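You operate a simulated robot arm through the tools that you are given. There is no shell and no other tool. Be economical: measure what you need, move in short steps, check, and stop when the job is done.

The job below is to be done with a simulated two-armed robot. You get a single attempt, and the scene is never put back.

Task
Wipe the hot plate's stain off and heat the orange tray's food there.
Fine: wipe first with the purple cloth and put it back; then tray on, dial on High before you switch on; wait till steam rises from the bun; let nothing fall. What is to be rubbed or washed off counts as gone when no trace of it is left.

It is judged by the outcome, as a careful person would: the job done as asked, and still so three seconds after it is handed in. It fails if anything else is knocked over, pushed out of place, dropped, spilled or broken. Flat cloth is picked up by pressing the open fingertips on it (5 to 10 N) and closing them slowly along it; thin cloth reads only 2 to 8 mm in the jaws.

Robot
Two 6-joint arms with two-finger parallel grippers on one trunk, on a base that drives. Base frame: it is fixed to the floor where the robot stands at the start and does not move with it; the origin is under the middle of the robot, x ahead of it, y to its left, z up. Lengths are in m, angles in rad, forces in N, time in s.
The left shoulder is at the start at [0.06, 0.187, 1.147], the right one opposite. With the tool pointing down near the work surface each hand reaches from about 0.1 to 0.34 m from the robot's upright axis, wherever it stands, measured 20 degrees to its own side. Places, roughly: hot plate dial [0.3, -0.6, 0.7]; hot plate switch [0.4, -0.4, 0.7]; orange cloth (7x10x5 cm) [0.5, -0.2, 0.3]; orange tray (41x29x9 cm) [0.6, 0.4, 0.8]; pink plate (15x15x5 cm) [0.5, -0.4, 0.3]; purple cloth (7x10x5 cm) [0.5, -0.1, 0.8]; stain on the hot plate [0.6, -0.5, 0.8]; top of the black hot plate [0.6, -0.5, 0.8]; yellow plate (15x15x11 cm) [0.5, -0.6, 0.3]. Payload 1.57 kg a hand.
The tool frame of a hand sits at the grasp point between the pads (the TCP): z along the fingers, y along the line on which they close. The tips reach 0.03 m beyond it. The gripper opens to 0.11 m. The fingers are 0.024 m wide and 0.012 m thick; the gripper's body (0.048 by 0.112 m) begins 0.078 m behind the TCP.
Orientation is that of the tool frame in the base frame, as a unit quaternion [w, x, y, z]. With the fingers straight down and closing along the base's y, the tool's x points along the base's -x, its y along +y and its z along -z.

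Tools
- The arms move only by the tool jog_arm. It takes "left_steps", "right_steps" or both (then of equal length, played together; a hand with none holds still); each is text: rows parted by semicolons, each of 7 numbers parted by spaces: the turn, a rotation vector about the base's x, y, z in rad, then the shift along the base's x, y, z in mm, then the finger opening in mm, from 0 to 110. In form: rx ry rz tx ty tz fingers; .... A call has 1 to 12 rows; each row shifts and turns the commanded pose from where the row before left it. Rows are played at 5 a second. More than 0.05 m and 0.15 rad between two rows, or a gripper value outside its range, and nothing of the call is played. A pose out of reach is approached as far as the arm can. The call stops where the force on the tool passes 40 N (or 10 N more than at its start, if that is more) or the arm is blocked; 0.2 s more then pass. Each finger travels about 0.153 m/s and halts on what it meets, pressing with about 35 N; the grip force reading is that of the motor and also rises with nothing between the fingers. The clock runs only during rows and for 0.2 s after the last one: add rows that do not move to give the fingers time. It gives the time, the measured TCP pose, the force on the tool (base axes), the opening and the grip force at its end, in the units of the frame above (readings bear some noise), with the torque about the TCP (base axes, N m) and any sound that the robot's microphone picked up.
- Cameras (640 x 400 px; columns grow to the right, rows downward): "scene" is now at [0.0083, -0.0024, 1.6755]; the picture's right is [-0.03, -1.00, -0.00], its down [-0.86, 0.02, -0.50] and it looks along [0.50, -0.01, -0.86] (base axes); focal length 257 px, centre (320, 200). "left" rides on the left gripper at [0.07, -0.016, -0.141] in its tool frame; the picture's right is [0.23, 0.97, 0.00], its down [-0.86, 0.20, -0.48] and it looks along [-0.47, 0.11, 0.88] (tool axes); focal length 222 px, centre (320, 200). "right" rides on the right gripper at [0.07, 0.016, -0.141] in its tool frame; the picture's right is [-0.23, 0.97, 0.00], its down [-0.86, -0.20, -0.48] and it looks along [-0.47, -0.11, 0.88] (tool axes); focal length 222 px, centre (320, 200). There is no depth. A picture from a camera that has moved, and an enlarged one, comes with that camera's place and axes in the base frame and with its lens.
- capture(camera): a new picture of that camera. No time passes.
- move_column(by): slides the trunk up (or, below 0, down) by that many m; the arms and the scene camera ride with it, the base frame stays. It gives what a move gives, with no picture.
- drive_base(legs): drives the robot by 1 to 6 legs, each [ahead, left, turn to the left] in m, m and rad, along the robot's own axes; the way and the turn of a leg run together, so that a leg with both is an arc; at most 1.5 m and 3.142 rad a leg. The arms and the cameras ride along, it lands a little off, and it stops where it bumps. It gives what a move gives.
- turn_head(pan, tilt): turns the head with the scene camera to pan (to the left, within 1.501 rad either way) and tilt (down, from -0.506 to 1.204), counted from straight ahead of the robot. It gives what a move gives.
- inspect(camera, box): a new picture of the part [left, top, right, bottom] of that camera's present view, enlarged. No time passes.
- finish_job(): hands the job in; it is judged then, once.

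Go step by step. Nothing tells you exact positions but the pictures and the camera data: compare them with the known pose of the tool, close in by small moves and look again before you grip or let go. The budget is 120 turns and 108 pictures, counting those below and the enlarged ones. Unless the task says otherwise, let go and move clear before handing in, and close with one line.

The tools are called by a JSON object that holds its "name" and its "arguments". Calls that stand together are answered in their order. jog_arm: Moves the arms, as the interface text tells. Its arguments: {"type":"object","properties":{"left_steps":{"type":"string"},"right_steps":{"type":"string"}},"required":[]} The other tools are called the same way: move_column (by) slides the trunk up or down; drive_base (legs) drives the base; turn_head (pan, tilt) turns the head that bears the scene camera; capture (camera) takes a picture; inspect (camera, box) takes an enlarged picture of a part of a camera's view; finish_job () hands the job in.

At the start:

```text
clock: 0.0
left_eef_pos: [0.4054, -0.016, 1.1001]
left_orientation: [0.001, 0.0, 1.0, 0.0]
left_force: [0.5, 0.3, -0.2]
left_ft_torque: [-0.03, -0.01, -0.02]
left_width: 0.1102
left_grasp_force: 0.1
right_eef_pos: [0.3184, -0.3737, 1.137]
right_orientation: [0.001, 0.0, 1.0, 0.001]
right_force: [0.7, 0.3, -0.1]
right_ft_torque: [0.02, 0.01, -0.04]
right_width: 0.1099
right_grasp_force: 0.0
trunk travel left (down, up): [-0.775, 0.215]
robot x, y, heading: [-0.0009, 0.0001, 0.005]
head pan, tilt: [-0.028, 1.042]
```

scene: 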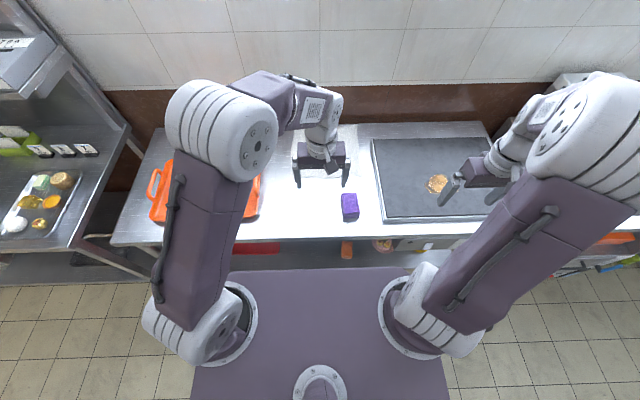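
right: 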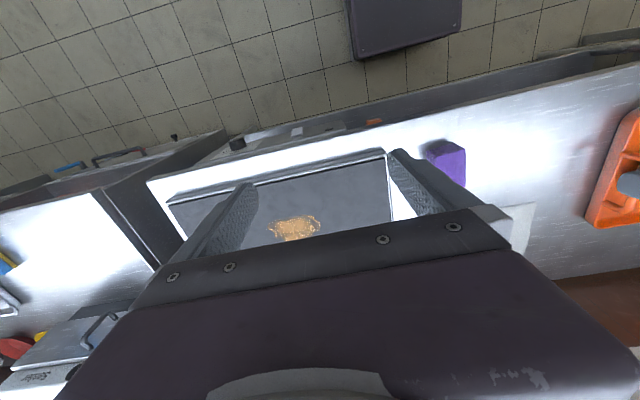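
left: 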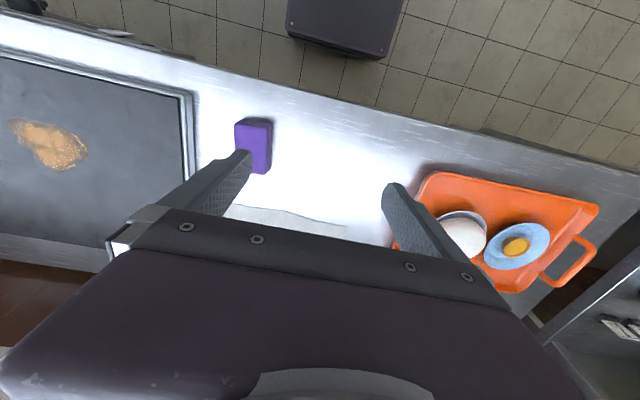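

I see the counter with the hot plate on the right, the purple cloth in the middle and the orange tray on the left. First I take closer views.

{"name": "inspect", "arguments": {"camera": "scene", "box": [300, 110, 520, 260]}}

{"name": "inspect", "arguments": {"camera": "left", "box": [380, 120, 640, 320]}}

{"name": "inspect", "arguments": {"camera": "right", "box": [140, 110, 480, 280]}}

```text
2.67 times, centred on (410, 185) of scene
camera zoom: at [0.0083, -0.0024, 1.6755], right [-0.03, -1.0, 0.0], down [-0.86, 0.02, -0.5], along [0.5, -0.01, -0.86], focal length 685 px, centre (80, 240)
```

zoom: 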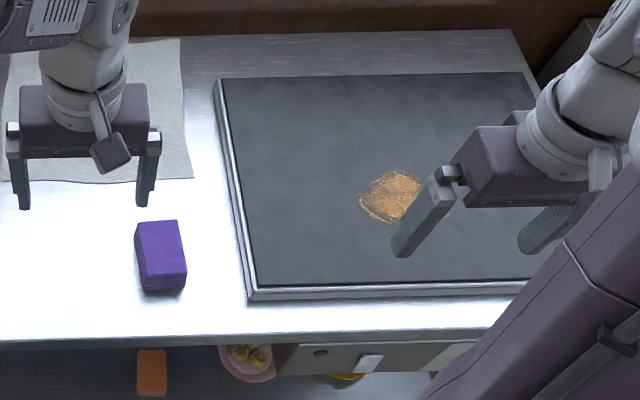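

```text
2.00 times, centred on (510, 220) of left
camera zoom: at [0.3366, -0.034, 1.2417], right [-0.23, 0.97, 0.0], down [0.85, 0.2, 0.48], along [0.47, 0.11, -0.88], focal length 444 px, centre (-60, 160)
```

zoom: 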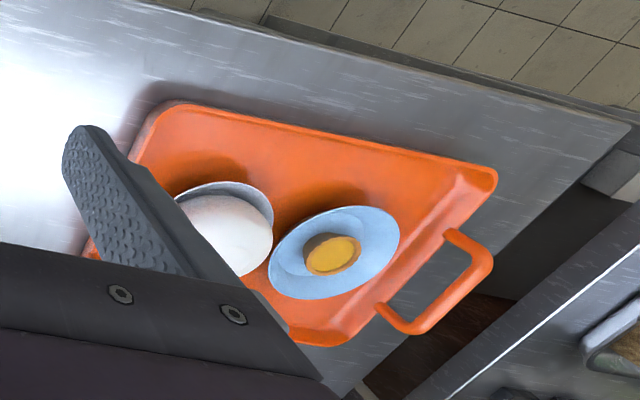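

```text
1.88 times, centred on (310, 195) of right
camera zoom: at [0.2493, -0.3565, 1.2784], right [0.23, 0.97, 0.0], down [0.86, -0.2, 0.48], along [0.47, -0.11, -0.88], focal length 418 px, centre (339, 209)
```

zoom: 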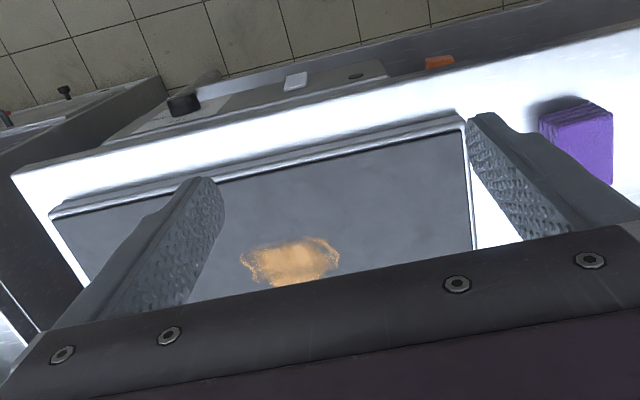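

The plan is to move closer with the arms high, checking for clearance. I drive a short way ahead and look.

{"name": "drive_base", "arguments": {"legs": [[0.1, 0, 0]]}}

{"name": "turn_head", "arguments": {"pan": 0, "tilt": 1.0}}

{"name": "capture", "arguments": {"camera": "left"}}

{"name": "capture", "arguments": {"camera": "scene"}}

```text
clock: 1.1
left_eef_pos: [0.5046, -0.0161, 1.1009]
left_orientation: [0.003, 0.0, 1.0, 0.0]
left_force: [-0.5, 0.0, 0.4]
left_ft_torque: [-0.01, 0.04, 0.01]
left_width: 0.1098
left_grasp_force: 0.0
right_eef_pos: [0.417, -0.3732, 1.1382]
right_orientation: [0.0, -0.001, 1.0, 0.0]
right_force: [0.1, -1.0, 0.0]
right_ft_torque: [0.0, -0.04, 0.01]
right_width: 0.1098
right_grasp_force: 0.0
trunk travel left (down, up): [-0.775, 0.215]
robot x, y, heading: [0.1048, -0.0023, -0.001]
head pan, tilt: [-0.028, 1.042]
```

```text
clock: 1.8
left_eef_pos: [0.5062, -0.0173, 1.0999]
left_orientation: [0.0, -0.001, 1.0, 0.0]
left_force: [-0.8, -0.2, -0.5]
left_ft_torque: [0.02, 0.02, 0.0]
left_width: 0.1099
left_grasp_force: 0.1
right_eef_pos: [0.4184, -0.3732, 1.138]
right_orientation: [0.0, 0.0, 1.0, -0.001]
right_force: [-0.1, -0.1, -0.1]
right_ft_torque: [0.0, 0.02, 0.02]
right_width: 0.1099
right_grasp_force: 0.0
trunk travel left (down, up): [-0.775, 0.215]
robot x, y, heading: [0.1018, -0.0, 0.0]
head pan, tilt: [0.0, 1.0]
```

```text
101 pictures are left
camera left: at [0.4369, -0.034, 1.2416], right [-0.23, 0.97, 0.0], down [0.85, 0.2, 0.48], along [0.47, 0.11, -0.88], focal length 222 px, centre (320, 200)
```

left: 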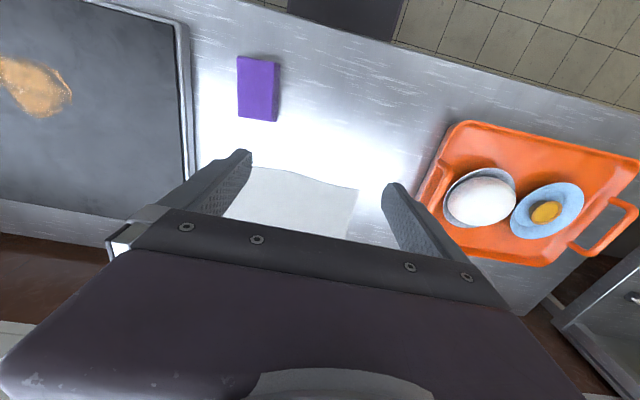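

```text
100 pictures are left
camera scene: at [0.1114, -0.0004, 1.6783], right [0.0, -1.0, 0.0], down [-0.84, 0.0, -0.54], along [0.54, 0.0, -0.84], focal length 257 px, centre (320, 200)
```

scene: 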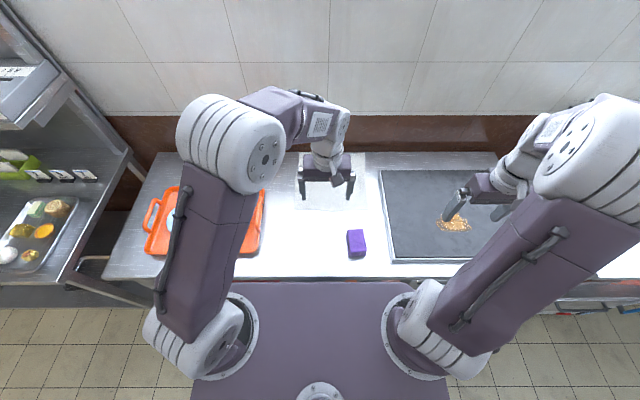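

The base top is low and there is room; the surface is near z 0.79 and the cloth near [0.48, -0.13]. I shift left so that the right hand faces the cloth and lower the trunk so that the arms reach further.

{"name": "move_column", "arguments": {"by": -0.18}}

{"name": "drive_base", "arguments": {"legs": [[0, 0.12, 0]]}}

{"name": "capture", "arguments": {"camera": "right"}}

{"name": "capture", "arguments": {"camera": "scene"}}

```text
clock: 3.8
left_eef_pos: [0.506, -0.0163, 0.921]
left_orientation: [0.0, 0.001, 1.0, 0.0]
left_force: [0.4, -0.1, 0.1]
left_ft_torque: [0.01, -0.02, -0.01]
left_width: 0.1101
left_grasp_force: 0.0
right_eef_pos: [0.4194, -0.3734, 0.9575]
right_orientation: [0.0, 0.0, 1.0, 0.0]
right_force: [-0.5, -0.6, 1.3]
right_ft_torque: [-0.02, 0.0, 0.0]
right_width: 0.1099
right_grasp_force: 0.0
trunk travel left (down, up): [-0.595, 0.395]
robot x, y, heading: [0.1007, -0.0001, 0.003]
head pan, tilt: [0.0, 1.0]
```

```text
clock: 5.0
left_eef_pos: [0.5061, 0.1023, 0.9203]
left_orientation: [0.002, 0.0, 1.0, 0.0]
left_force: [0.3, -0.4, 0.1]
left_ft_torque: [-0.05, -0.01, 0.0]
left_width: 0.1098
left_grasp_force: 0.0
right_eef_pos: [0.4191, -0.2557, 0.958]
right_orientation: [0.0, 0.0, 1.0, 0.0]
right_force: [0.2, 0.1, 0.1]
right_ft_torque: [0.02, 0.01, -0.01]
right_width: 0.1099
right_grasp_force: 0.0
trunk travel left (down, up): [-0.595, 0.395]
robot x, y, heading: [0.1008, 0.1215, -0.002]
head pan, tilt: [0.0, 1.0]
```

```text
99 pictures are left
camera right: at [0.349, -0.2372, 1.0984], right [0.23, 0.97, 0.0], down [0.85, -0.2, 0.48], along [0.47, -0.11, -0.88], focal length 222 px, centre (320, 200)
```

right: 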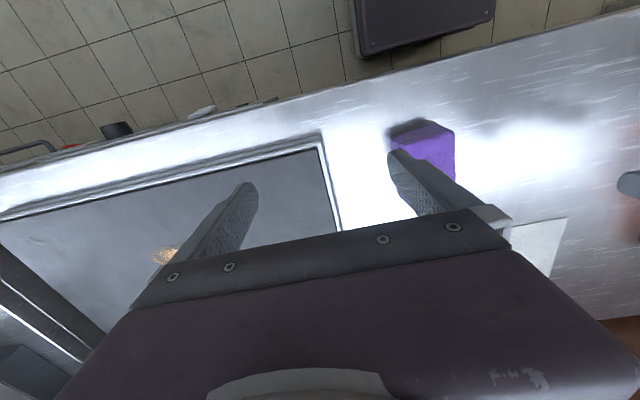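

```text
98 pictures are left
camera scene: at [0.1114, 0.1191, 1.4983], right [0.0, -1.0, 0.0], down [-0.84, 0.0, -0.54], along [0.54, 0.0, -0.84], focal length 257 px, centre (320, 200)
```

scene: 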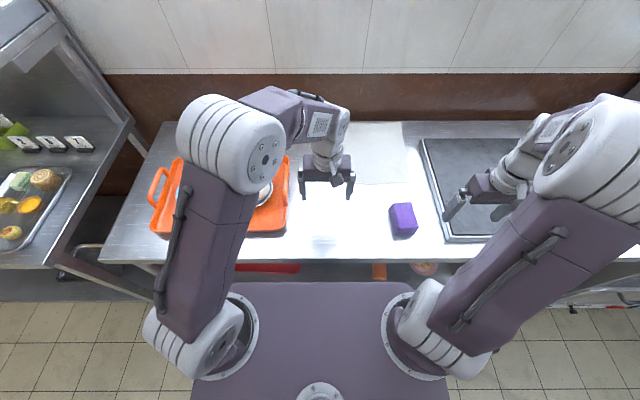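

The cloth's centre is about [0.47, -0.125], top near 0.84. I bring the right hand over it, still high.

{"name": "jog_arm", "arguments": {"right_steps": "0 0 0 18 43 0 110;0 0 0 18 43 0 110;0 0 0 18 43 0 110;0 0 0 0 0 0 110"}}

{"name": "capture", "arguments": {"camera": "right"}}

{"name": "inspect", "arguments": {"camera": "scene", "box": [340, 140, 500, 260]}}

```text
clock: 6.0
left_eef_pos: [0.506, 0.1014, 0.9205]
left_orientation: [0.001, 0.001, 1.0, 0.0]
left_force: [-0.4, -0.7, -0.3]
left_ft_torque: [0.01, -0.02, 0.03]
left_width: 0.1102
left_grasp_force: 0.0
right_eef_pos: [0.4724, -0.1275, 0.9593]
right_orientation: [0.0, 0.001, 1.0, 0.0]
right_force: [0.2, 0.2, -0.3]
right_ft_torque: [0.03, 0.01, 0.04]
right_width: 0.1101
right_grasp_force: 0.2
trunk travel left (down, up): [-0.595, 0.395]
robot x, y, heading: [0.1016, 0.1188, 0.003]
head pan, tilt: [0.0, 1.0]
```

```text
97 pictures are left
camera right: at [0.4022, -0.1098, 1.0988], right [0.23, 0.97, 0.0], down [0.85, -0.2, 0.48], along [0.47, -0.11, -0.88], focal length 222 px, centre (320, 200)
```

right: 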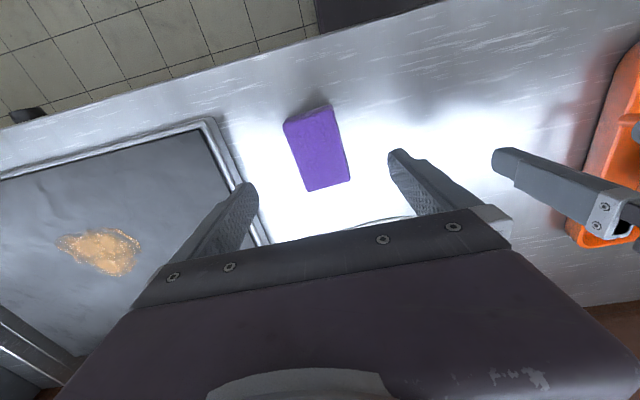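

```text
3.33 times, centred on (420, 200) of scene
camera zoom: at [0.1109, 0.1185, 1.4983], right [0.0, -1.0, 0.0], down [-0.84, 0.0, -0.54], along [0.54, 0.0, -0.84], focal length 856 px, centre (-13, 200)
```

zoom: 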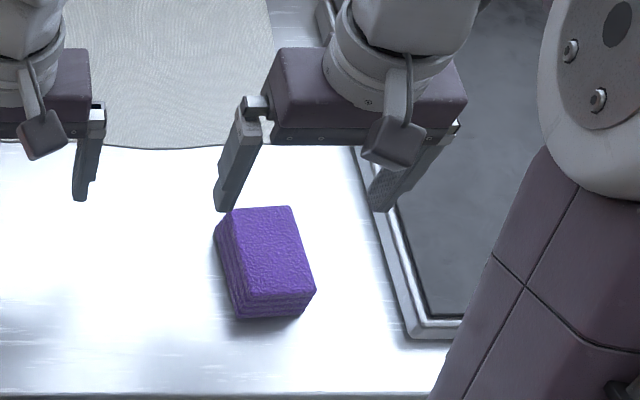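

The cloth is lined up almost with the x axis, centred near [0.48, -0.13]. I go down over it with the fingers open and check before closing.

{"name": "jog_arm", "arguments": {"right_steps": "0 0 0.03 8 -3 -20 110;0 0 0.03 0 0 -40 110;0 0 0 0 0 -30 110;0 0 0 0 0 -15 110;0 0 0 0 0 0 110"}}

{"name": "capture", "arguments": {"camera": "right"}}

{"name": "inspect", "arguments": {"camera": "scene", "box": [340, 140, 500, 260]}}

```text
clock: 7.2
left_eef_pos: [0.5071, 0.1029, 0.9199]
left_orientation: [0.002, 0.001, 1.0, 0.0]
left_force: [0.0, -0.9, 0.0]
left_ft_torque: [-0.02, -0.04, 0.01]
left_width: 0.1098
left_grasp_force: 0.1
right_eef_pos: [0.4815, -0.1286, 0.8525]
right_orientation: [0.0, -0.029, 1.0, 0.0]
right_force: [0.2, 0.3, -0.5]
right_ft_torque: [-0.01, 0.0, 0.0]
right_width: 0.11
right_grasp_force: 0.1
trunk travel left (down, up): [-0.595, 0.395]
robot x, y, heading: [0.0993, 0.1194, 0.001]
head pan, tilt: [0.0, 1.0]
```

```text
95 pictures are left
camera right: at [0.4114, -0.115, 0.9927], right [0.17, 0.99, 0.0], down [0.87, -0.15, 0.48], along [0.47, -0.08, -0.88], focal length 222 px, centre (320, 200)
```

right: 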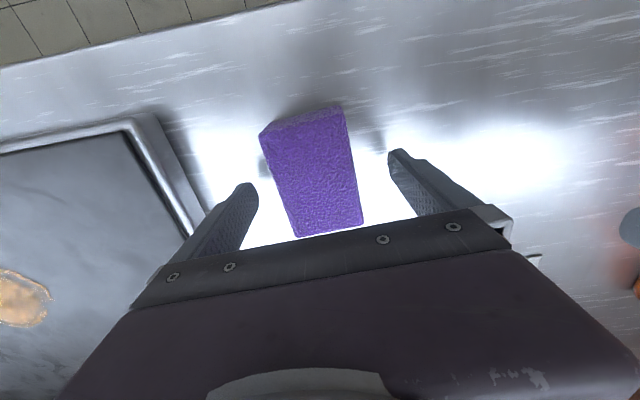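

```text
3.33 times, centred on (420, 200) of scene
camera zoom: at [0.1111, 0.1195, 1.4983], right [0.0, -1.0, 0.0], down [-0.84, 0.0, -0.54], along [0.54, 0.0, -0.84], focal length 856 px, centre (-13, 200)
```

zoom: 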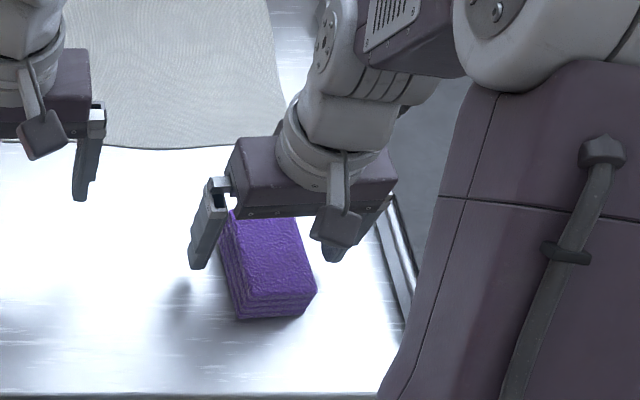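

The fingers straddle the cloth. I go 14 mm lower and close slowly.

{"name": "jog_arm", "arguments": {"right_steps": "0 0 0 0 0 -7 110;0 0 0 0 0 -7 100;0 0 0 0 0 0 85;0 0 0 0 0 0 70;0 0 0 0 0 0 55;0 0 0 0 0 0 40;0 0 0 0 0 0 30;0 0 0 0 0 0 30"}}

{"name": "capture", "arguments": {"camera": "right"}}

```text
clock: 9.0
left_eef_pos: [0.5065, 0.1021, 0.9203]
left_orientation: [0.001, 0.001, 1.0, 0.0]
left_force: [-0.6, -0.4, 0.5]
left_ft_torque: [0.02, -0.03, 0.02]
left_width: 0.11
left_grasp_force: 0.1
right_eef_pos: [0.4813, -0.1271, 0.8382]
right_orientation: [0.0, -0.029, 1.0, 0.0]
right_force: [0.4, 1.1, -0.4]
right_ft_torque: [0.02, -0.02, 0.06]
right_width: 0.0615
right_grasp_force: 35.4
trunk travel left (down, up): [-0.595, 0.395]
robot x, y, heading: [0.1002, 0.1204, -0.005]
head pan, tilt: [0.0, 1.0]
```

```text
93 pictures are left
camera right: at [0.4108, -0.1147, 0.9792], right [0.17, 0.99, 0.0], down [0.87, -0.15, 0.48], along [0.47, -0.08, -0.88], focal length 222 px, centre (320, 200)
```

right: 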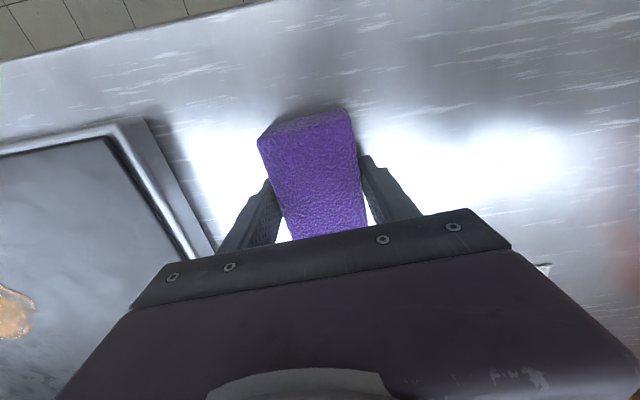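

Cloth held (61 mm). I lift it and drive right toward the stain, then look.

{"name": "jog_arm", "arguments": {"right_steps": "0 0 0 0 0 30 30;0 0 0 0 0 30 30;0 0 0 0 0 30 30;0 0 0 0 0 0 30"}}

{"name": "drive_base", "arguments": {"legs": [[0.05, -0.37, 0]]}}

{"name": "capture", "arguments": {"camera": "scene"}}

{"name": "capture", "arguments": {"camera": "right"}}

{"name": "capture", "arguments": {"camera": "left"}}

```text
clock: 10.0
left_eef_pos: [0.507, 0.1027, 0.921]
left_orientation: [0.001, 0.001, 1.0, 0.0]
left_force: [0.5, 0.7, -1.2]
left_ft_torque: [-0.01, 0.01, -0.01]
left_width: 0.11
left_grasp_force: 0.0
right_eef_pos: [0.4805, -0.1271, 0.9291]
right_orientation: [0.0, -0.029, 1.0, -0.001]
right_force: [0.9, 0.5, 0.4]
right_ft_torque: [-0.01, 0.01, 0.0]
right_width: 0.0299
right_grasp_force: 0.1
trunk travel left (down, up): [-0.595, 0.395]
robot x, y, heading: [0.1005, 0.1182, 0.002]
head pan, tilt: [0.0, 1.0]
```

```text
clock: 12.4
left_eef_pos: [0.5552, -0.2615, 0.9202]
left_orientation: [0.001, 0.002, 1.0, -0.001]
left_force: [0.1, -0.4, 0.1]
left_ft_torque: [0.01, 0.03, 0.0]
left_width: 0.11
left_grasp_force: 0.0
right_eef_pos: [0.5289, -0.4925, 0.929]
right_orientation: [0.0, -0.028, 1.0, 0.0]
right_force: [1.0, -0.4, 0.1]
right_ft_torque: [0.05, 0.01, -0.01]
right_width: 0.0298
right_grasp_force: 0.0
trunk travel left (down, up): [-0.595, 0.395]
robot x, y, heading: [0.1494, -0.242, -0.001]
head pan, tilt: [0.0, 1.0]
```

```text
92 pictures are left
camera scene: at [0.1603, -0.245, 1.4983], right [0.0, -1.0, 0.0], down [-0.84, 0.0, -0.54], along [0.54, 0.0, -0.84], focal length 257 px, centre (320, 200)
```

scene: 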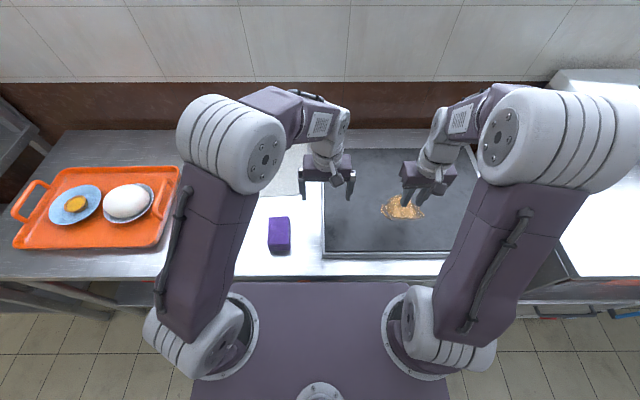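

```text
91 pictures are left
camera right: at [0.4591, -0.4796, 1.0692], right [0.17, 0.99, 0.0], down [0.87, -0.15, 0.48], along [0.47, -0.08, -0.88], focal length 222 px, centre (320, 200)
```

right: 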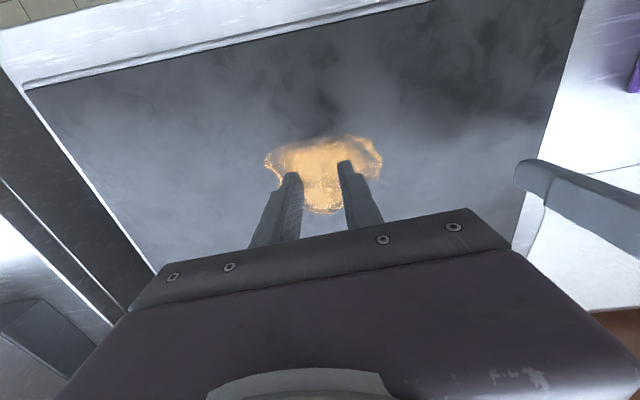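

```text
90 pictures are left
camera left: at [0.4858, -0.2794, 1.0617], right [-0.22, 0.97, 0.0], down [0.85, 0.2, 0.48], along [0.47, 0.11, -0.88], focal length 222 px, centre (320, 200)
```

left: 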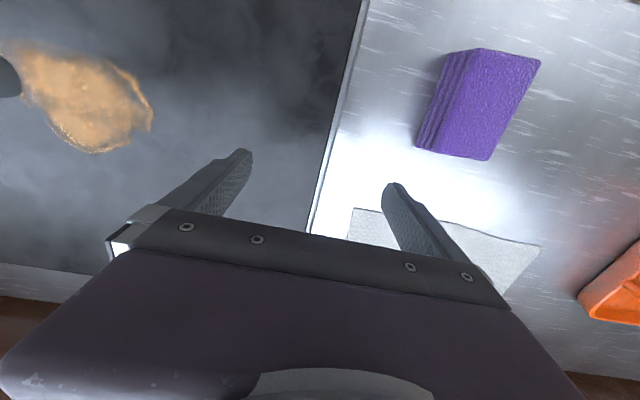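

The cloth slipped out and stayed on the counter; it seems undisturbed. I look at it closely before trying again.

{"name": "inspect", "arguments": {"camera": "left", "box": [390, 20, 590, 180]}}

{"name": "inspect", "arguments": {"camera": "scene", "box": [230, 190, 350, 265]}}

```text
2.50 times, centred on (490, 100) of left
camera zoom: at [0.4858, -0.2794, 1.0617], right [-0.22, 0.97, 0.0], down [0.85, 0.2, 0.48], along [0.47, 0.11, -0.88], focal length 555 px, centre (-105, 450)
```

zoom: 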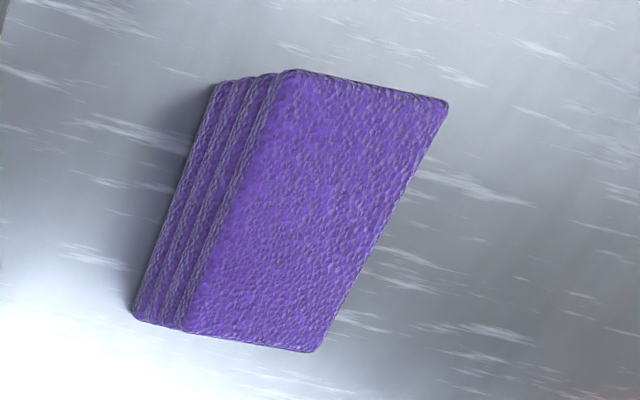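

```text
5.33 times, centred on (290, 228) of scene
camera zoom: at [0.1603, -0.245, 1.4983], right [0.0, -1.0, 0.0], down [-0.84, 0.0, -0.54], along [0.54, 0.0, -0.84], focal length 1370 px, centre (480, 53)
```

zoom: 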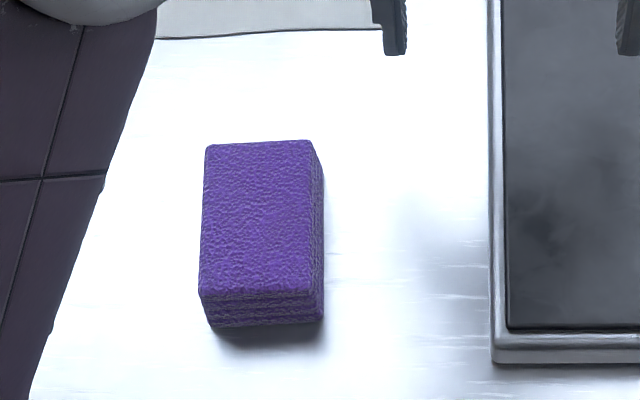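

The cloth is intact, now turned about 0.06 rad to match the hand, top at 0.84, counter at 0.80. I drive back and try a deeper grip with a slow lift.

{"name": "drive_base", "arguments": {"legs": [[-0.05, 0.365, 0]]}}

{"name": "jog_arm", "arguments": {"right_steps": "0 0 0 0 0 0 110;0 0 0 0 0 0 110;0 0 0 0 0 0 110"}}

{"name": "capture", "arguments": {"camera": "right"}}

```text
clock: 14.7
left_eef_pos: [0.507, 0.1027, 0.9208]
left_orientation: [0.001, 0.002, 1.0, 0.0]
left_force: [0.4, -0.7, 0.4]
left_ft_torque: [-0.04, -0.02, 0.0]
left_width: 0.1098
left_grasp_force: 0.0
right_eef_pos: [0.4817, -0.1285, 0.9289]
right_orientation: [0.0, -0.029, 1.0, 0.001]
right_force: [-0.4, 1.0, -0.7]
right_ft_torque: [0.0, 0.03, -0.02]
right_width: 0.03
right_grasp_force: 0.1
trunk travel left (down, up): [-0.595, 0.395]
robot x, y, heading: [0.1024, 0.1171, -0.006]
head pan, tilt: [0.0, 1.0]
```

```text
clock: 15.5
left_eef_pos: [0.5082, 0.1028, 0.9211]
left_orientation: [0.001, 0.002, 1.0, 0.0]
left_force: [0.7, -0.3, 0.7]
left_ft_torque: [0.03, 0.01, -0.01]
left_width: 0.1097
left_grasp_force: 0.0
right_eef_pos: [0.4814, -0.1284, 0.9275]
right_orientation: [0.0, -0.029, 1.0, 0.0]
right_force: [-0.7, -0.5, -0.2]
right_ft_torque: [0.0, -0.03, -0.01]
right_width: 0.1096
right_grasp_force: 0.0
trunk travel left (down, up): [-0.595, 0.395]
robot x, y, heading: [0.1018, 0.1203, -0.004]
head pan, tilt: [0.0, 1.0]
```

```text
87 pictures are left
camera right: at [0.4112, -0.1158, 1.0692], right [0.17, 0.99, 0.0], down [0.87, -0.15, 0.48], along [0.47, -0.08, -0.88], focal length 222 px, centre (320, 200)
```

right: 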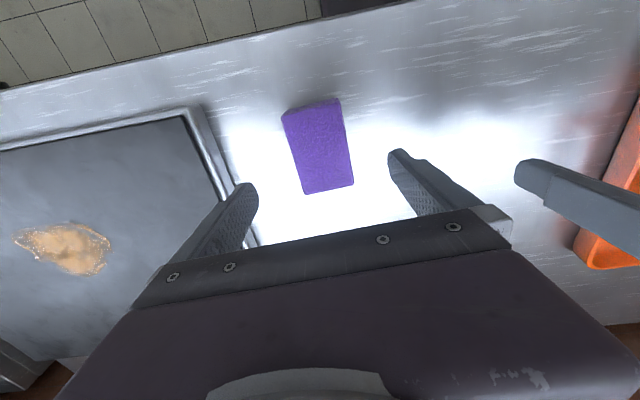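

Aligned. I descend, close to 0, and lift slowly by a few mm per row.

{"name": "jog_arm", "arguments": {"right_steps": "0 0 0 -3 0 -40 110;0 0 0 0 0 -30 110;0 0 0 0 0 -15 110;0 0 0 0 0 -7 110;0 0 0 0 0 0 90;0 0 0 0 0 0 75;0 0 0 0 0 0 65;0 0 0 0 0 0 60;0 0 0 0 0 0 50;0 0 0 0 0 0 20;0 0 0 0 0 0 0;0 0 0 0 0 0 0"}}

{"name": "jog_arm", "arguments": {"right_steps": "0 0 0 0 0 2 0;0 0 0 0 0 2 0;0 0 0 0 0 2 0;0 0 0 0 0 2 0;0 0 0 0 0 2 0;0 0 0 0 0 2 0"}}

{"name": "inspect", "arguments": {"camera": "scene", "box": [340, 160, 480, 260]}}

```text
clock: 18.1
left_eef_pos: [0.5074, 0.103, 0.9193]
left_orientation: [0.001, 0.002, 1.0, 0.0]
left_force: [0.1, -0.3, -0.6]
left_ft_torque: [0.01, 0.0, 0.01]
left_width: 0.1101
left_grasp_force: 0.0
right_eef_pos: [0.4777, -0.129, 0.8367]
right_orientation: [0.0, -0.029, 1.0, 0.0]
right_force: [-0.3, 0.3, 0.4]
right_ft_torque: [-0.01, -0.01, 0.03]
right_width: 0.0615
right_grasp_force: 35.0
trunk travel left (down, up): [-0.595, 0.395]
robot x, y, heading: [0.1005, 0.116, -0.004]
head pan, tilt: [0.0, 1.0]
```

```text
clock: 19.5
left_eef_pos: [0.5068, 0.1004, 0.9211]
left_orientation: [0.0, 0.002, 1.0, 0.0]
left_force: [1.1, -0.6, 0.3]
left_ft_torque: [0.0, -0.04, 0.02]
left_width: 0.1104
left_grasp_force: 0.1
right_eef_pos: [0.4781, -0.1292, 0.8475]
right_orientation: [0.0, -0.029, 1.0, 0.0]
right_force: [0.3, 0.5, 0.3]
right_ft_torque: [0.02, 0.01, -0.01]
right_width: 0.0612
right_grasp_force: 35.1
trunk travel left (down, up): [-0.595, 0.395]
robot x, y, heading: [0.104, 0.1186, -0.002]
head pan, tilt: [0.0, 1.0]
```

```text
4.00 times, centred on (410, 210) of scene
camera zoom: at [0.1125, 0.119, 1.4983], right [0.0, -1.0, 0.0], down [-0.84, 0.0, -0.54], along [0.54, 0.0, -0.84], focal length 1027 px, centre (-40, 160)
```

zoom: 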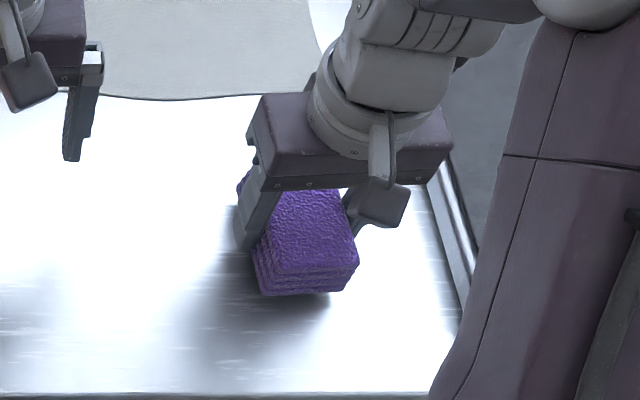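

It still reads 61 mm with 35 N. I lift a bit more slowly and check with the wrist camera.

{"name": "jog_arm", "arguments": {"right_steps": "0 0 0 0 0 2 0;0 0 0 0 0 2 0;0 0 0 0 0 2 0;0 0 0 0 0 3 0;0 0 0 0 0 3 0;0 0 0 0 0 3 0"}}

{"name": "inspect", "arguments": {"camera": "scene", "box": [340, 160, 480, 260]}}

{"name": "capture", "arguments": {"camera": "right"}}

```text
clock: 20.9
left_eef_pos: [0.5072, 0.1018, 0.9206]
left_orientation: [0.001, 0.002, 1.0, 0.0]
left_force: [0.0, 1.0, -0.4]
left_ft_torque: [-0.01, 0.01, -0.04]
left_width: 0.11
left_grasp_force: 0.0
right_eef_pos: [0.4783, -0.129, 0.8637]
right_orientation: [0.001, -0.029, 1.0, 0.0]
right_force: [0.7, 0.2, -0.7]
right_ft_torque: [-0.03, 0.02, -0.04]
right_width: 0.0616
right_grasp_force: 35.3
trunk travel left (down, up): [-0.595, 0.395]
robot x, y, heading: [0.1015, 0.1213, -0.009]
head pan, tilt: [0.0, 1.0]
```

```text
4.00 times, centred on (410, 210) of scene
camera zoom: at [0.1125, 0.119, 1.4983], right [0.0, -1.0, 0.0], down [-0.84, 0.0, -0.54], along [0.54, 0.0, -0.84], focal length 1027 px, centre (-40, 160)
```

zoom: 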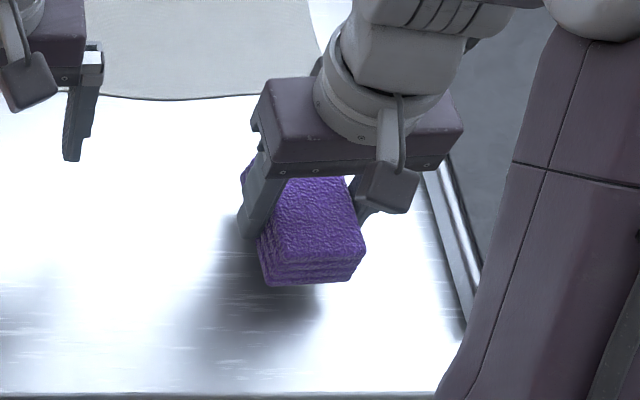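

```text
84 pictures are left
camera right: at [0.4084, -0.1156, 1.0044], right [0.17, 0.99, 0.0], down [0.87, -0.15, 0.48], along [0.47, -0.08, -0.88], focal length 222 px, centre (320, 200)
```

right: 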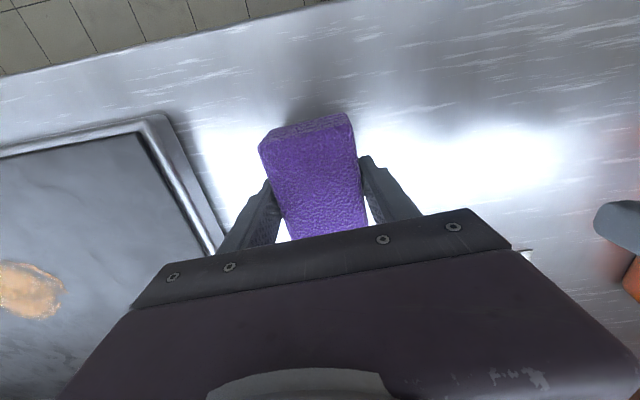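

It lifts now. I keep raising it gently to clear the hot plate's rim.

{"name": "jog_arm", "arguments": {"right_steps": "0 0 0 0 0 3 0;0 0 0 0 0 4 0;0 0 0 0 0 5 0;0 0 0 0 0 5 0;0 0 0 0 0 5 0;0 0 0 0 0 5 0;0 0 0 0 0 5 0;0 0 0 0 0 5 0;0 0 0 0 0 4 0;0 0 0 0 0 3 0"}}

{"name": "drive_base", "arguments": {"legs": [[0.03, -0.1, 0]]}}

```text
clock: 23.1
left_eef_pos: [0.5075, 0.1026, 0.9204]
left_orientation: [0.001, 0.002, 1.0, 0.001]
left_force: [-0.1, 0.6, 0.4]
left_ft_torque: [-0.02, -0.01, -0.01]
left_width: 0.1098
left_grasp_force: 0.0
right_eef_pos: [0.4792, -0.1277, 0.9072]
right_orientation: [0.0, -0.029, 1.0, -0.001]
right_force: [-1.1, -0.6, -1.1]
right_ft_torque: [0.01, 0.0, 0.0]
right_width: 0.0611
right_grasp_force: 34.3
trunk travel left (down, up): [-0.595, 0.395]
robot x, y, heading: [0.1025, 0.1197, -0.002]
head pan, tilt: [0.0, 1.0]
```

```text
clock: 24.3
left_eef_pos: [0.5376, 0.0011, 0.9197]
left_orientation: [0.001, 0.001, 1.0, 0.0]
left_force: [0.5, 0.2, -0.7]
left_ft_torque: [0.03, -0.02, -0.02]
left_width: 0.1102
left_grasp_force: 0.1
right_eef_pos: [0.5096, -0.2291, 0.9059]
right_orientation: [0.0, -0.029, 1.0, 0.0]
right_force: [0.4, -0.4, -1.9]
right_ft_torque: [0.02, 0.02, 0.03]
right_width: 0.0614
right_grasp_force: 35.0
trunk travel left (down, up): [-0.595, 0.395]
robot x, y, heading: [0.1306, 0.0144, -0.001]
head pan, tilt: [0.0, 1.0]
```

The grip holds while driving. On to the stain.

{"name": "drive_base", "arguments": {"legs": [[0.03, -0.28, 0]]}}

{"name": "capture", "arguments": {"camera": "right"}}

{"name": "capture", "arguments": {"camera": "scene"}}

{"name": "capture", "arguments": {"camera": "left"}}

```text
clock: 26.3
left_eef_pos: [0.5668, -0.278, 0.9209]
left_orientation: [0.001, 0.002, 1.0, 0.0]
left_force: [-0.4, -0.5, 0.7]
left_ft_torque: [0.04, -0.02, 0.01]
left_width: 0.1098
left_grasp_force: 0.0
right_eef_pos: [0.539, -0.5076, 0.9078]
right_orientation: [0.001, -0.03, 1.0, 0.0]
right_force: [-0.2, -0.1, -0.6]
right_ft_torque: [0.01, -0.04, 0.02]
right_width: 0.0611
right_grasp_force: 34.8
trunk travel left (down, up): [-0.595, 0.395]
robot x, y, heading: [0.1599, -0.2597, -0.003]
head pan, tilt: [0.0, 1.0]
```

```text
83 pictures are left
camera right: at [0.468, -0.4945, 1.0476], right [0.17, 0.99, 0.0], down [0.87, -0.15, 0.48], along [0.47, -0.08, -0.88], focal length 222 px, centre (320, 200)
```

right: 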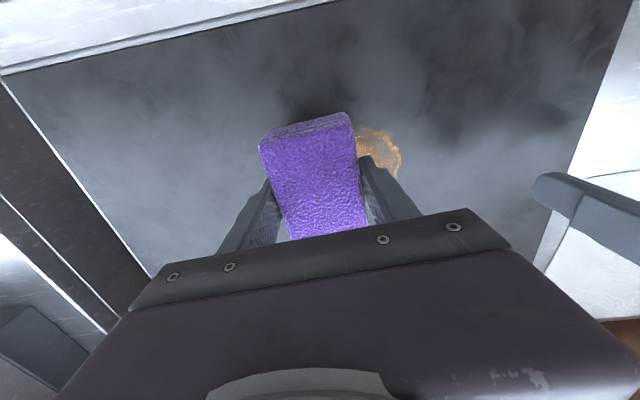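

```text
82 pictures are left
camera scene: at [0.1718, -0.2614, 1.4983], right [0.0, -1.0, 0.0], down [-0.84, 0.0, -0.54], along [0.54, 0.0, -0.84], focal length 257 px, centre (320, 200)
```

scene: 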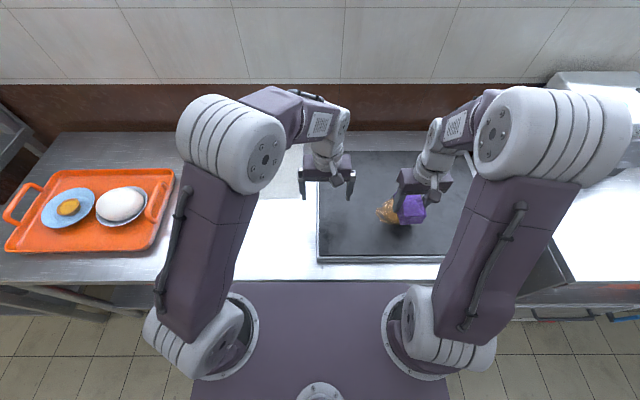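

```text
81 pictures are left
camera left: at [0.4973, -0.2952, 1.0617], right [-0.23, 0.97, 0.0], down [0.85, 0.2, 0.48], along [0.47, 0.11, -0.88], focal length 222 px, centre (320, 200)
```

left: 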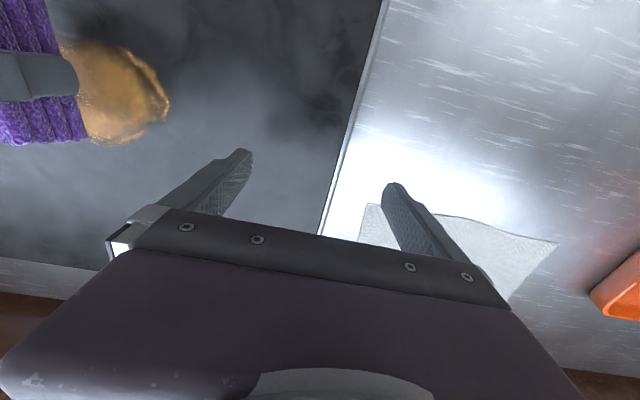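

The stain spans about x 0.51–0.62, y −0.56…−0.42. I move the cloth to the stain's right side and lower gently until I feel light contact.

{"name": "jog_arm", "arguments": {"right_steps": "0 0 0 7 -15 -5 0;0 0 0 7 -20 -6 0;0 0 0 7 -20 -6 0;0 0 0 0 -10 -6 0;0 0 0 0 0 -6 0;0 0 0 0 0 -6 0;0 0 0 0 0 -4 0;0 0 0 0 0 -3 0;0 0 0 0 0 -3 0;0 0 0 0 0 0 0"}}

```text
clock: 28.0
left_eef_pos: [0.5642, -0.2757, 0.9221]
left_orientation: [0.001, 0.001, 1.0, -0.001]
left_force: [-0.7, 0.1, -0.8]
left_ft_torque: [0.0, -0.04, -0.01]
left_width: 0.1105
left_grasp_force: 0.1
right_eef_pos: [0.5592, -0.5715, 0.8709]
right_orientation: [0.005, -0.029, 1.0, -0.003]
right_force: [-5.5, 0.8, 24.0]
right_ft_torque: [0.57, 0.72, 0.03]
right_width: 0.0615
right_grasp_force: 35.4
trunk travel left (down, up): [-0.595, 0.395]
robot x, y, heading: [0.1595, -0.2602, -0.004]
head pan, tilt: [0.0, 1.0]
stopped in row 8 (right hand): the force on the tool passed its limit at 47 N (the readings are from after the stop); the commanded pose is now the measured one
```

Contact at TCP 0.871, too strong. I back off a little.

{"name": "jog_arm", "arguments": {"right_steps": "0 0 0 0 0 1 0;0 0 0 0 0 1 0;0 0 0 0 0 0 0"}}

```text
clock: 28.8
left_eef_pos: [0.565, -0.2759, 0.9209]
left_orientation: [0.001, 0.001, 1.0, -0.002]
left_force: [0.2, 0.6, -0.4]
left_ft_torque: [0.0, -0.01, 0.02]
left_width: 0.1101
left_grasp_force: 0.1
right_eef_pos: [0.5599, -0.5732, 0.8701]
right_orientation: [0.005, -0.029, 1.0, -0.003]
right_force: [-6.2, 2.0, 12.5]
right_ft_torque: [0.3, -0.17, 0.11]
right_width: 0.0615
right_grasp_force: 34.8
trunk travel left (down, up): [-0.595, 0.395]
robot x, y, heading: [0.163, -0.26, 0.002]
head pan, tilt: [0.0, 1.0]
```

Pressing about 12 N. I sweep toward +y.

{"name": "jog_arm", "arguments": {"right_steps": "0 0 0 0 8 0.5 0;0 0 0 0 15 0 0;0 0 0 0 15 0 0;0 0 0 0 15 0 0;0 0 0 0 15 0 0;0 0 0 0 15 0 0;0 0 0 0 15 0 0;0 0 0 0 15 0 0;0 0 0 0 15 0 0;0 0 0 0 15 0 0;0 0 0 0 15 0 0;0 0 0 0 0 0 0"}}

{"name": "capture", "arguments": {"camera": "right"}}

```text
clock: 31.4
left_eef_pos: [0.5665, -0.2781, 0.9204]
left_orientation: [0.001, 0.0, 1.0, 0.0]
left_force: [-0.2, 0.9, -0.5]
left_ft_torque: [0.01, -0.02, -0.02]
left_width: 0.1097
left_grasp_force: 0.0
right_eef_pos: [0.5607, -0.4154, 0.8716]
right_orientation: [0.004, -0.03, 1.0, -0.002]
right_force: [1.2, -0.4, 0.3]
right_ft_torque: [-0.01, -0.03, 0.02]
right_width: 0.0616
right_grasp_force: 34.9
trunk travel left (down, up): [-0.595, 0.395]
robot x, y, heading: [0.1657, -0.2587, -0.003]
head pan, tilt: [0.0, 1.0]
```

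```text
80 pictures are left
camera right: at [0.4894, -0.4021, 1.0117], right [0.17, 0.99, 0.0], down [0.86, -0.15, 0.48], along [0.48, -0.08, -0.87], focal length 222 px, centre (320, 200)
```

right: 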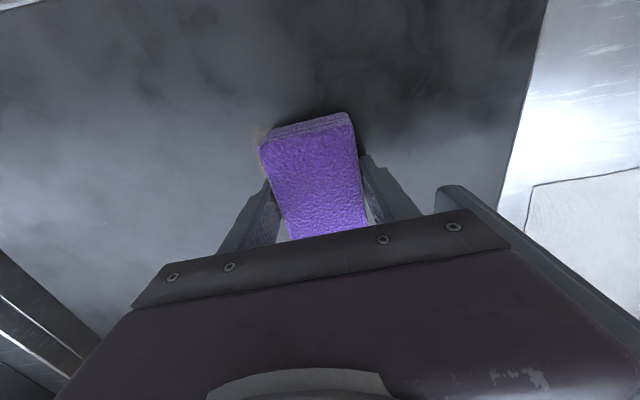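

Contact was lost at the end, yet most of the stain seems gone. I press down again and sweep back on the near side.

{"name": "jog_arm", "arguments": {"right_steps": "0 0 0 -10 0 0 0;0 0 0 -12 0 -1 0;0 0 0 0 0 -1 0;0 0 0 0 0 0 0"}}

```text
clock: 32.4
left_eef_pos: [0.5659, -0.2777, 0.9223]
left_orientation: [0.001, 0.001, 1.0, -0.001]
left_force: [0.3, -1.3, 0.1]
left_ft_torque: [-0.03, -0.01, 0.01]
left_width: 0.11
left_grasp_force: 0.0
right_eef_pos: [0.5398, -0.4151, 0.8701]
right_orientation: [0.007, -0.03, 1.0, -0.003]
right_force: [9.4, -3.4, 33.4]
right_ft_torque: [0.23, 0.91, 0.14]
right_width: 0.0615
right_grasp_force: 35.3
trunk travel left (down, up): [-0.595, 0.395]
robot x, y, heading: [0.1621, -0.2611, -0.001]
head pan, tilt: [0.0, 1.0]
```

{"name": "jog_arm", "arguments": {"right_steps": "0 0 0 0 -5 1 0;0 0 0 0 -15 0 0;0 0 0 0 -15 0 0;0 0 0 0 -15 0 0;0 0 0 0 -15 0 0;0 0 0 0 0 0 0"}}

```text
clock: 33.8
left_eef_pos: [0.5659, -0.2763, 0.9218]
left_orientation: [0.001, 0.0, 1.0, -0.001]
left_force: [0.5, -0.9, -0.4]
left_ft_torque: [0.02, 0.03, 0.03]
left_width: 0.1102
left_grasp_force: 0.1
right_eef_pos: [0.5377, -0.4796, 0.8709]
right_orientation: [0.005, -0.03, 1.0, -0.003]
right_force: [-2.9, 8.5, 22.7]
right_ft_torque: [0.74, -0.13, 0.06]
right_width: 0.0614
right_grasp_force: 35.4
trunk travel left (down, up): [-0.595, 0.395]
robot x, y, heading: [0.1626, -0.2607, 0.001]
head pan, tilt: [0.0, 1.0]
```

{"name": "jog_arm", "arguments": {"right_steps": "0 0 0 0 -15 0.5 0;0 0 0 0 -15 0 0;0 0 0 0 -15 0 0;0 0 0 0 -15 0 0;0 0 0 0 -15 0 0;0 0 0 0 -10 0 0;0 0 0 0 0 0 0"}}

{"name": "capture", "arguments": {"camera": "right"}}

{"name": "inspect", "arguments": {"camera": "scene", "box": [310, 140, 480, 270]}}

```text
clock: 35.4
left_eef_pos: [0.5654, -0.2772, 0.9216]
left_orientation: [0.0, 0.001, 1.0, 0.0]
left_force: [-0.6, 0.5, -0.6]
left_ft_torque: [0.0, 0.01, 0.01]
left_width: 0.1099
left_grasp_force: 0.0
right_eef_pos: [0.5399, -0.5641, 0.8712]
right_orientation: [0.004, -0.03, 1.0, -0.003]
right_force: [-0.4, 4.1, 10.1]
right_ft_torque: [0.37, 0.1, -0.02]
right_width: 0.0613
right_grasp_force: 34.7
trunk travel left (down, up): [-0.595, 0.395]
robot x, y, heading: [0.1619, -0.2624, -0.002]
head pan, tilt: [0.0, 1.0]
```

```text
79 pictures are left
camera right: at [0.4682, -0.5509, 1.011], right [0.17, 0.99, 0.0], down [0.86, -0.15, 0.49], along [0.48, -0.08, -0.87], focal length 222 px, centre (320, 200)
```

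right: 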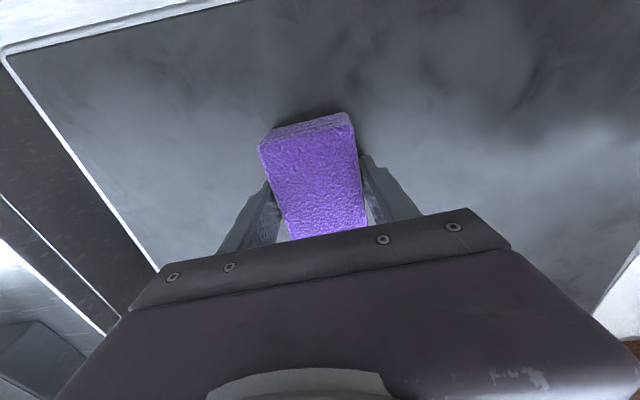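

```text
3.08 times, centred on (395, 205) of scene
camera zoom: at [0.1706, -0.2593, 1.4984], right [0.0, -1.0, 0.0], down [-0.84, 0.0, -0.54], along [0.54, 0.0, -0.84], focal length 790 px, centre (89, 185)
```

zoom: 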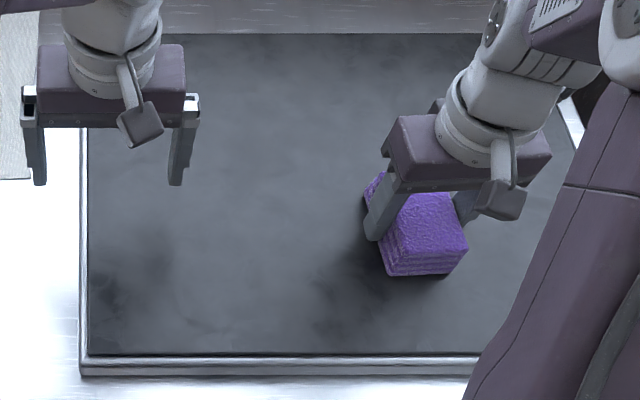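

It looks nearly clean. One more sweep on the far side makes sure.

{"name": "jog_arm", "arguments": {"right_steps": "0 0 0 15 0 0 0;0 0 0 15 0 0 0;0 0 0 15 5 0 0;0 0 0 0 15 -0.3 0;0 0 0 0 15 0 0;0 0 0 0 15 0 0;0 0 0 0 15 0 0;0 0 0 0 15 0 0;0 0 0 0 15 0 0;0 0 0 0 15 0 0;0 0 0 0 15 0 0;0 0 0 0 15 0 0"}}

```text
clock: 38.0
left_eef_pos: [0.5661, -0.2791, 0.9217]
left_orientation: [0.001, 0.002, 1.0, 0.0]
left_force: [-0.2, 0.3, 0.2]
left_ft_torque: [0.03, -0.04, -0.02]
left_width: 0.1098
left_grasp_force: 0.0
right_eef_pos: [0.5838, -0.4252, 0.8712]
right_orientation: [0.004, -0.03, 1.0, -0.001]
right_force: [0.0, -6.6, 17.3]
right_ft_torque: [0.05, -0.24, -0.09]
right_width: 0.0613
right_grasp_force: 34.6
trunk travel left (down, up): [-0.595, 0.395]
robot x, y, heading: [0.1637, -0.2553, 0.001]
head pan, tilt: [0.0, 1.0]
```

Pressed throughout. Now I sweep back once through the middle and lift, then inspect the plate.

{"name": "jog_arm", "arguments": {"right_steps": "0 0 0 -10 10 0 0;0 0 0 -15 -10 0 0;0 0 0 0 -15 0 0;0 0 0 0 -15 0 0;0 0 0 0 -15 0 0;0 0 0 0 -15 0 0;0 0 0 0 -15 0 0;0 0 0 0 -15 0 0;0 0 0 0 -15 0 0;0 0 0 0 -15 0 0;0 0 0 0 -15 0 0;0 0 0 0 0 0 0"}}

{"name": "jog_arm", "arguments": {"right_steps": "0 0 0 0 0 3 0;0 0 0 0 0 4 0;0 0 0 0 0 5 0;0 0 0 0 0 5 0;0 0 0 0 0 5 0;0 0 0 0 0 5 0;0 0 0 0 0 5 0;0 0 0 0 0 5 0;0 0 0 0 0 3 0"}}

{"name": "inspect", "arguments": {"camera": "scene", "box": [310, 140, 480, 270]}}

{"name": "capture", "arguments": {"camera": "left"}}

{"name": "capture", "arguments": {"camera": "right"}}

```text
clock: 40.6
left_eef_pos: [0.5667, -0.276, 0.9207]
left_orientation: [0.001, 0.002, 1.0, 0.0]
left_force: [0.4, 0.1, -0.2]
left_ft_torque: [-0.01, 0.01, 0.02]
left_width: 0.11
left_grasp_force: 0.1
right_eef_pos: [0.558, -0.5583, 0.8703]
right_orientation: [0.004, -0.029, 1.0, -0.003]
right_force: [-0.8, 4.3, 11.5]
right_ft_torque: [0.43, 0.24, -0.02]
right_width: 0.0613
right_grasp_force: 35.2
trunk travel left (down, up): [-0.595, 0.395]
robot x, y, heading: [0.1613, -0.2612, 0.001]
head pan, tilt: [0.0, 1.0]
```

```text
clock: 42.6
left_eef_pos: [0.5665, -0.2775, 0.9201]
left_orientation: [0.001, 0.001, 1.0, 0.0]
left_force: [-0.5, 0.1, 0.4]
left_ft_torque: [-0.02, 0.0, 0.01]
left_width: 0.1097
left_grasp_force: 0.0
right_eef_pos: [0.5593, -0.5593, 0.9098]
right_orientation: [0.004, -0.03, 1.0, -0.002]
right_force: [0.0, 0.4, -0.9]
right_ft_torque: [-0.02, -0.03, 0.02]
right_width: 0.0613
right_grasp_force: 34.9
trunk travel left (down, up): [-0.595, 0.395]
robot x, y, heading: [0.161, -0.2635, -0.003]
head pan, tilt: [0.0, 1.0]
```

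```text
3.08 times, centred on (395, 205) of scene
camera zoom: at [0.1718, -0.2612, 1.4983], right [0.0, -1.0, 0.0], down [-0.84, 0.0, -0.54], along [0.54, 0.0, -0.84], focal length 790 px, centre (89, 185)
```

zoom: 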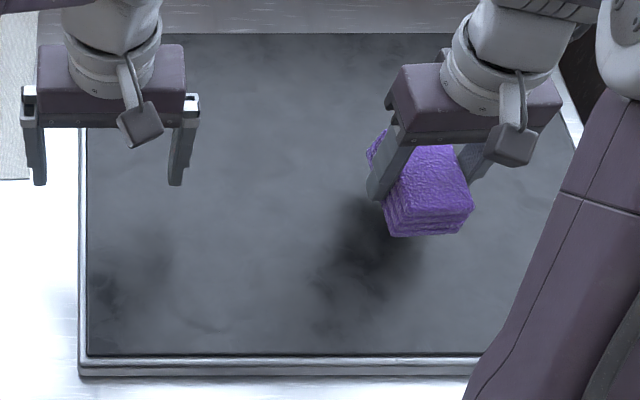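

```text
76 pictures are left
camera left: at [0.4973, -0.2951, 1.0616], right [-0.23, 0.97, 0.0], down [0.85, 0.2, 0.48], along [0.47, 0.11, -0.88], focal length 222 px, centre (320, 200)
```

left: 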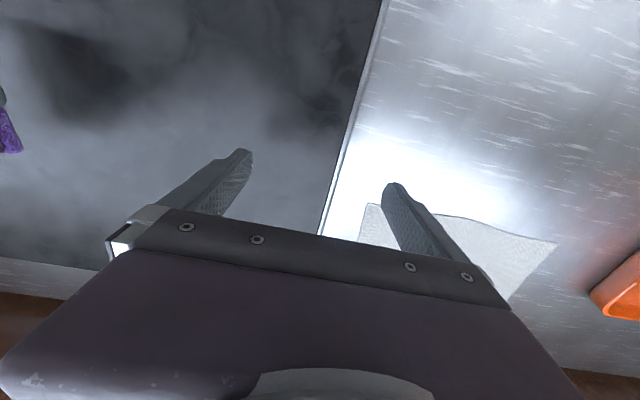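

```text
75 pictures are left
camera right: at [0.4881, -0.5462, 1.0503], right [0.17, 0.99, 0.0], down [0.86, -0.15, 0.49], along [0.48, -0.08, -0.87], focal length 222 px, centre (320, 200)
```

right: 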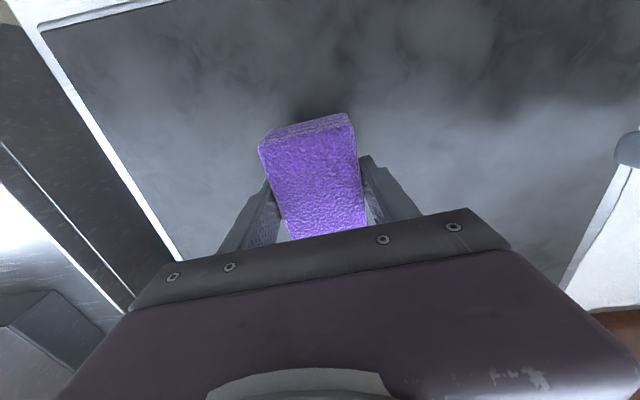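

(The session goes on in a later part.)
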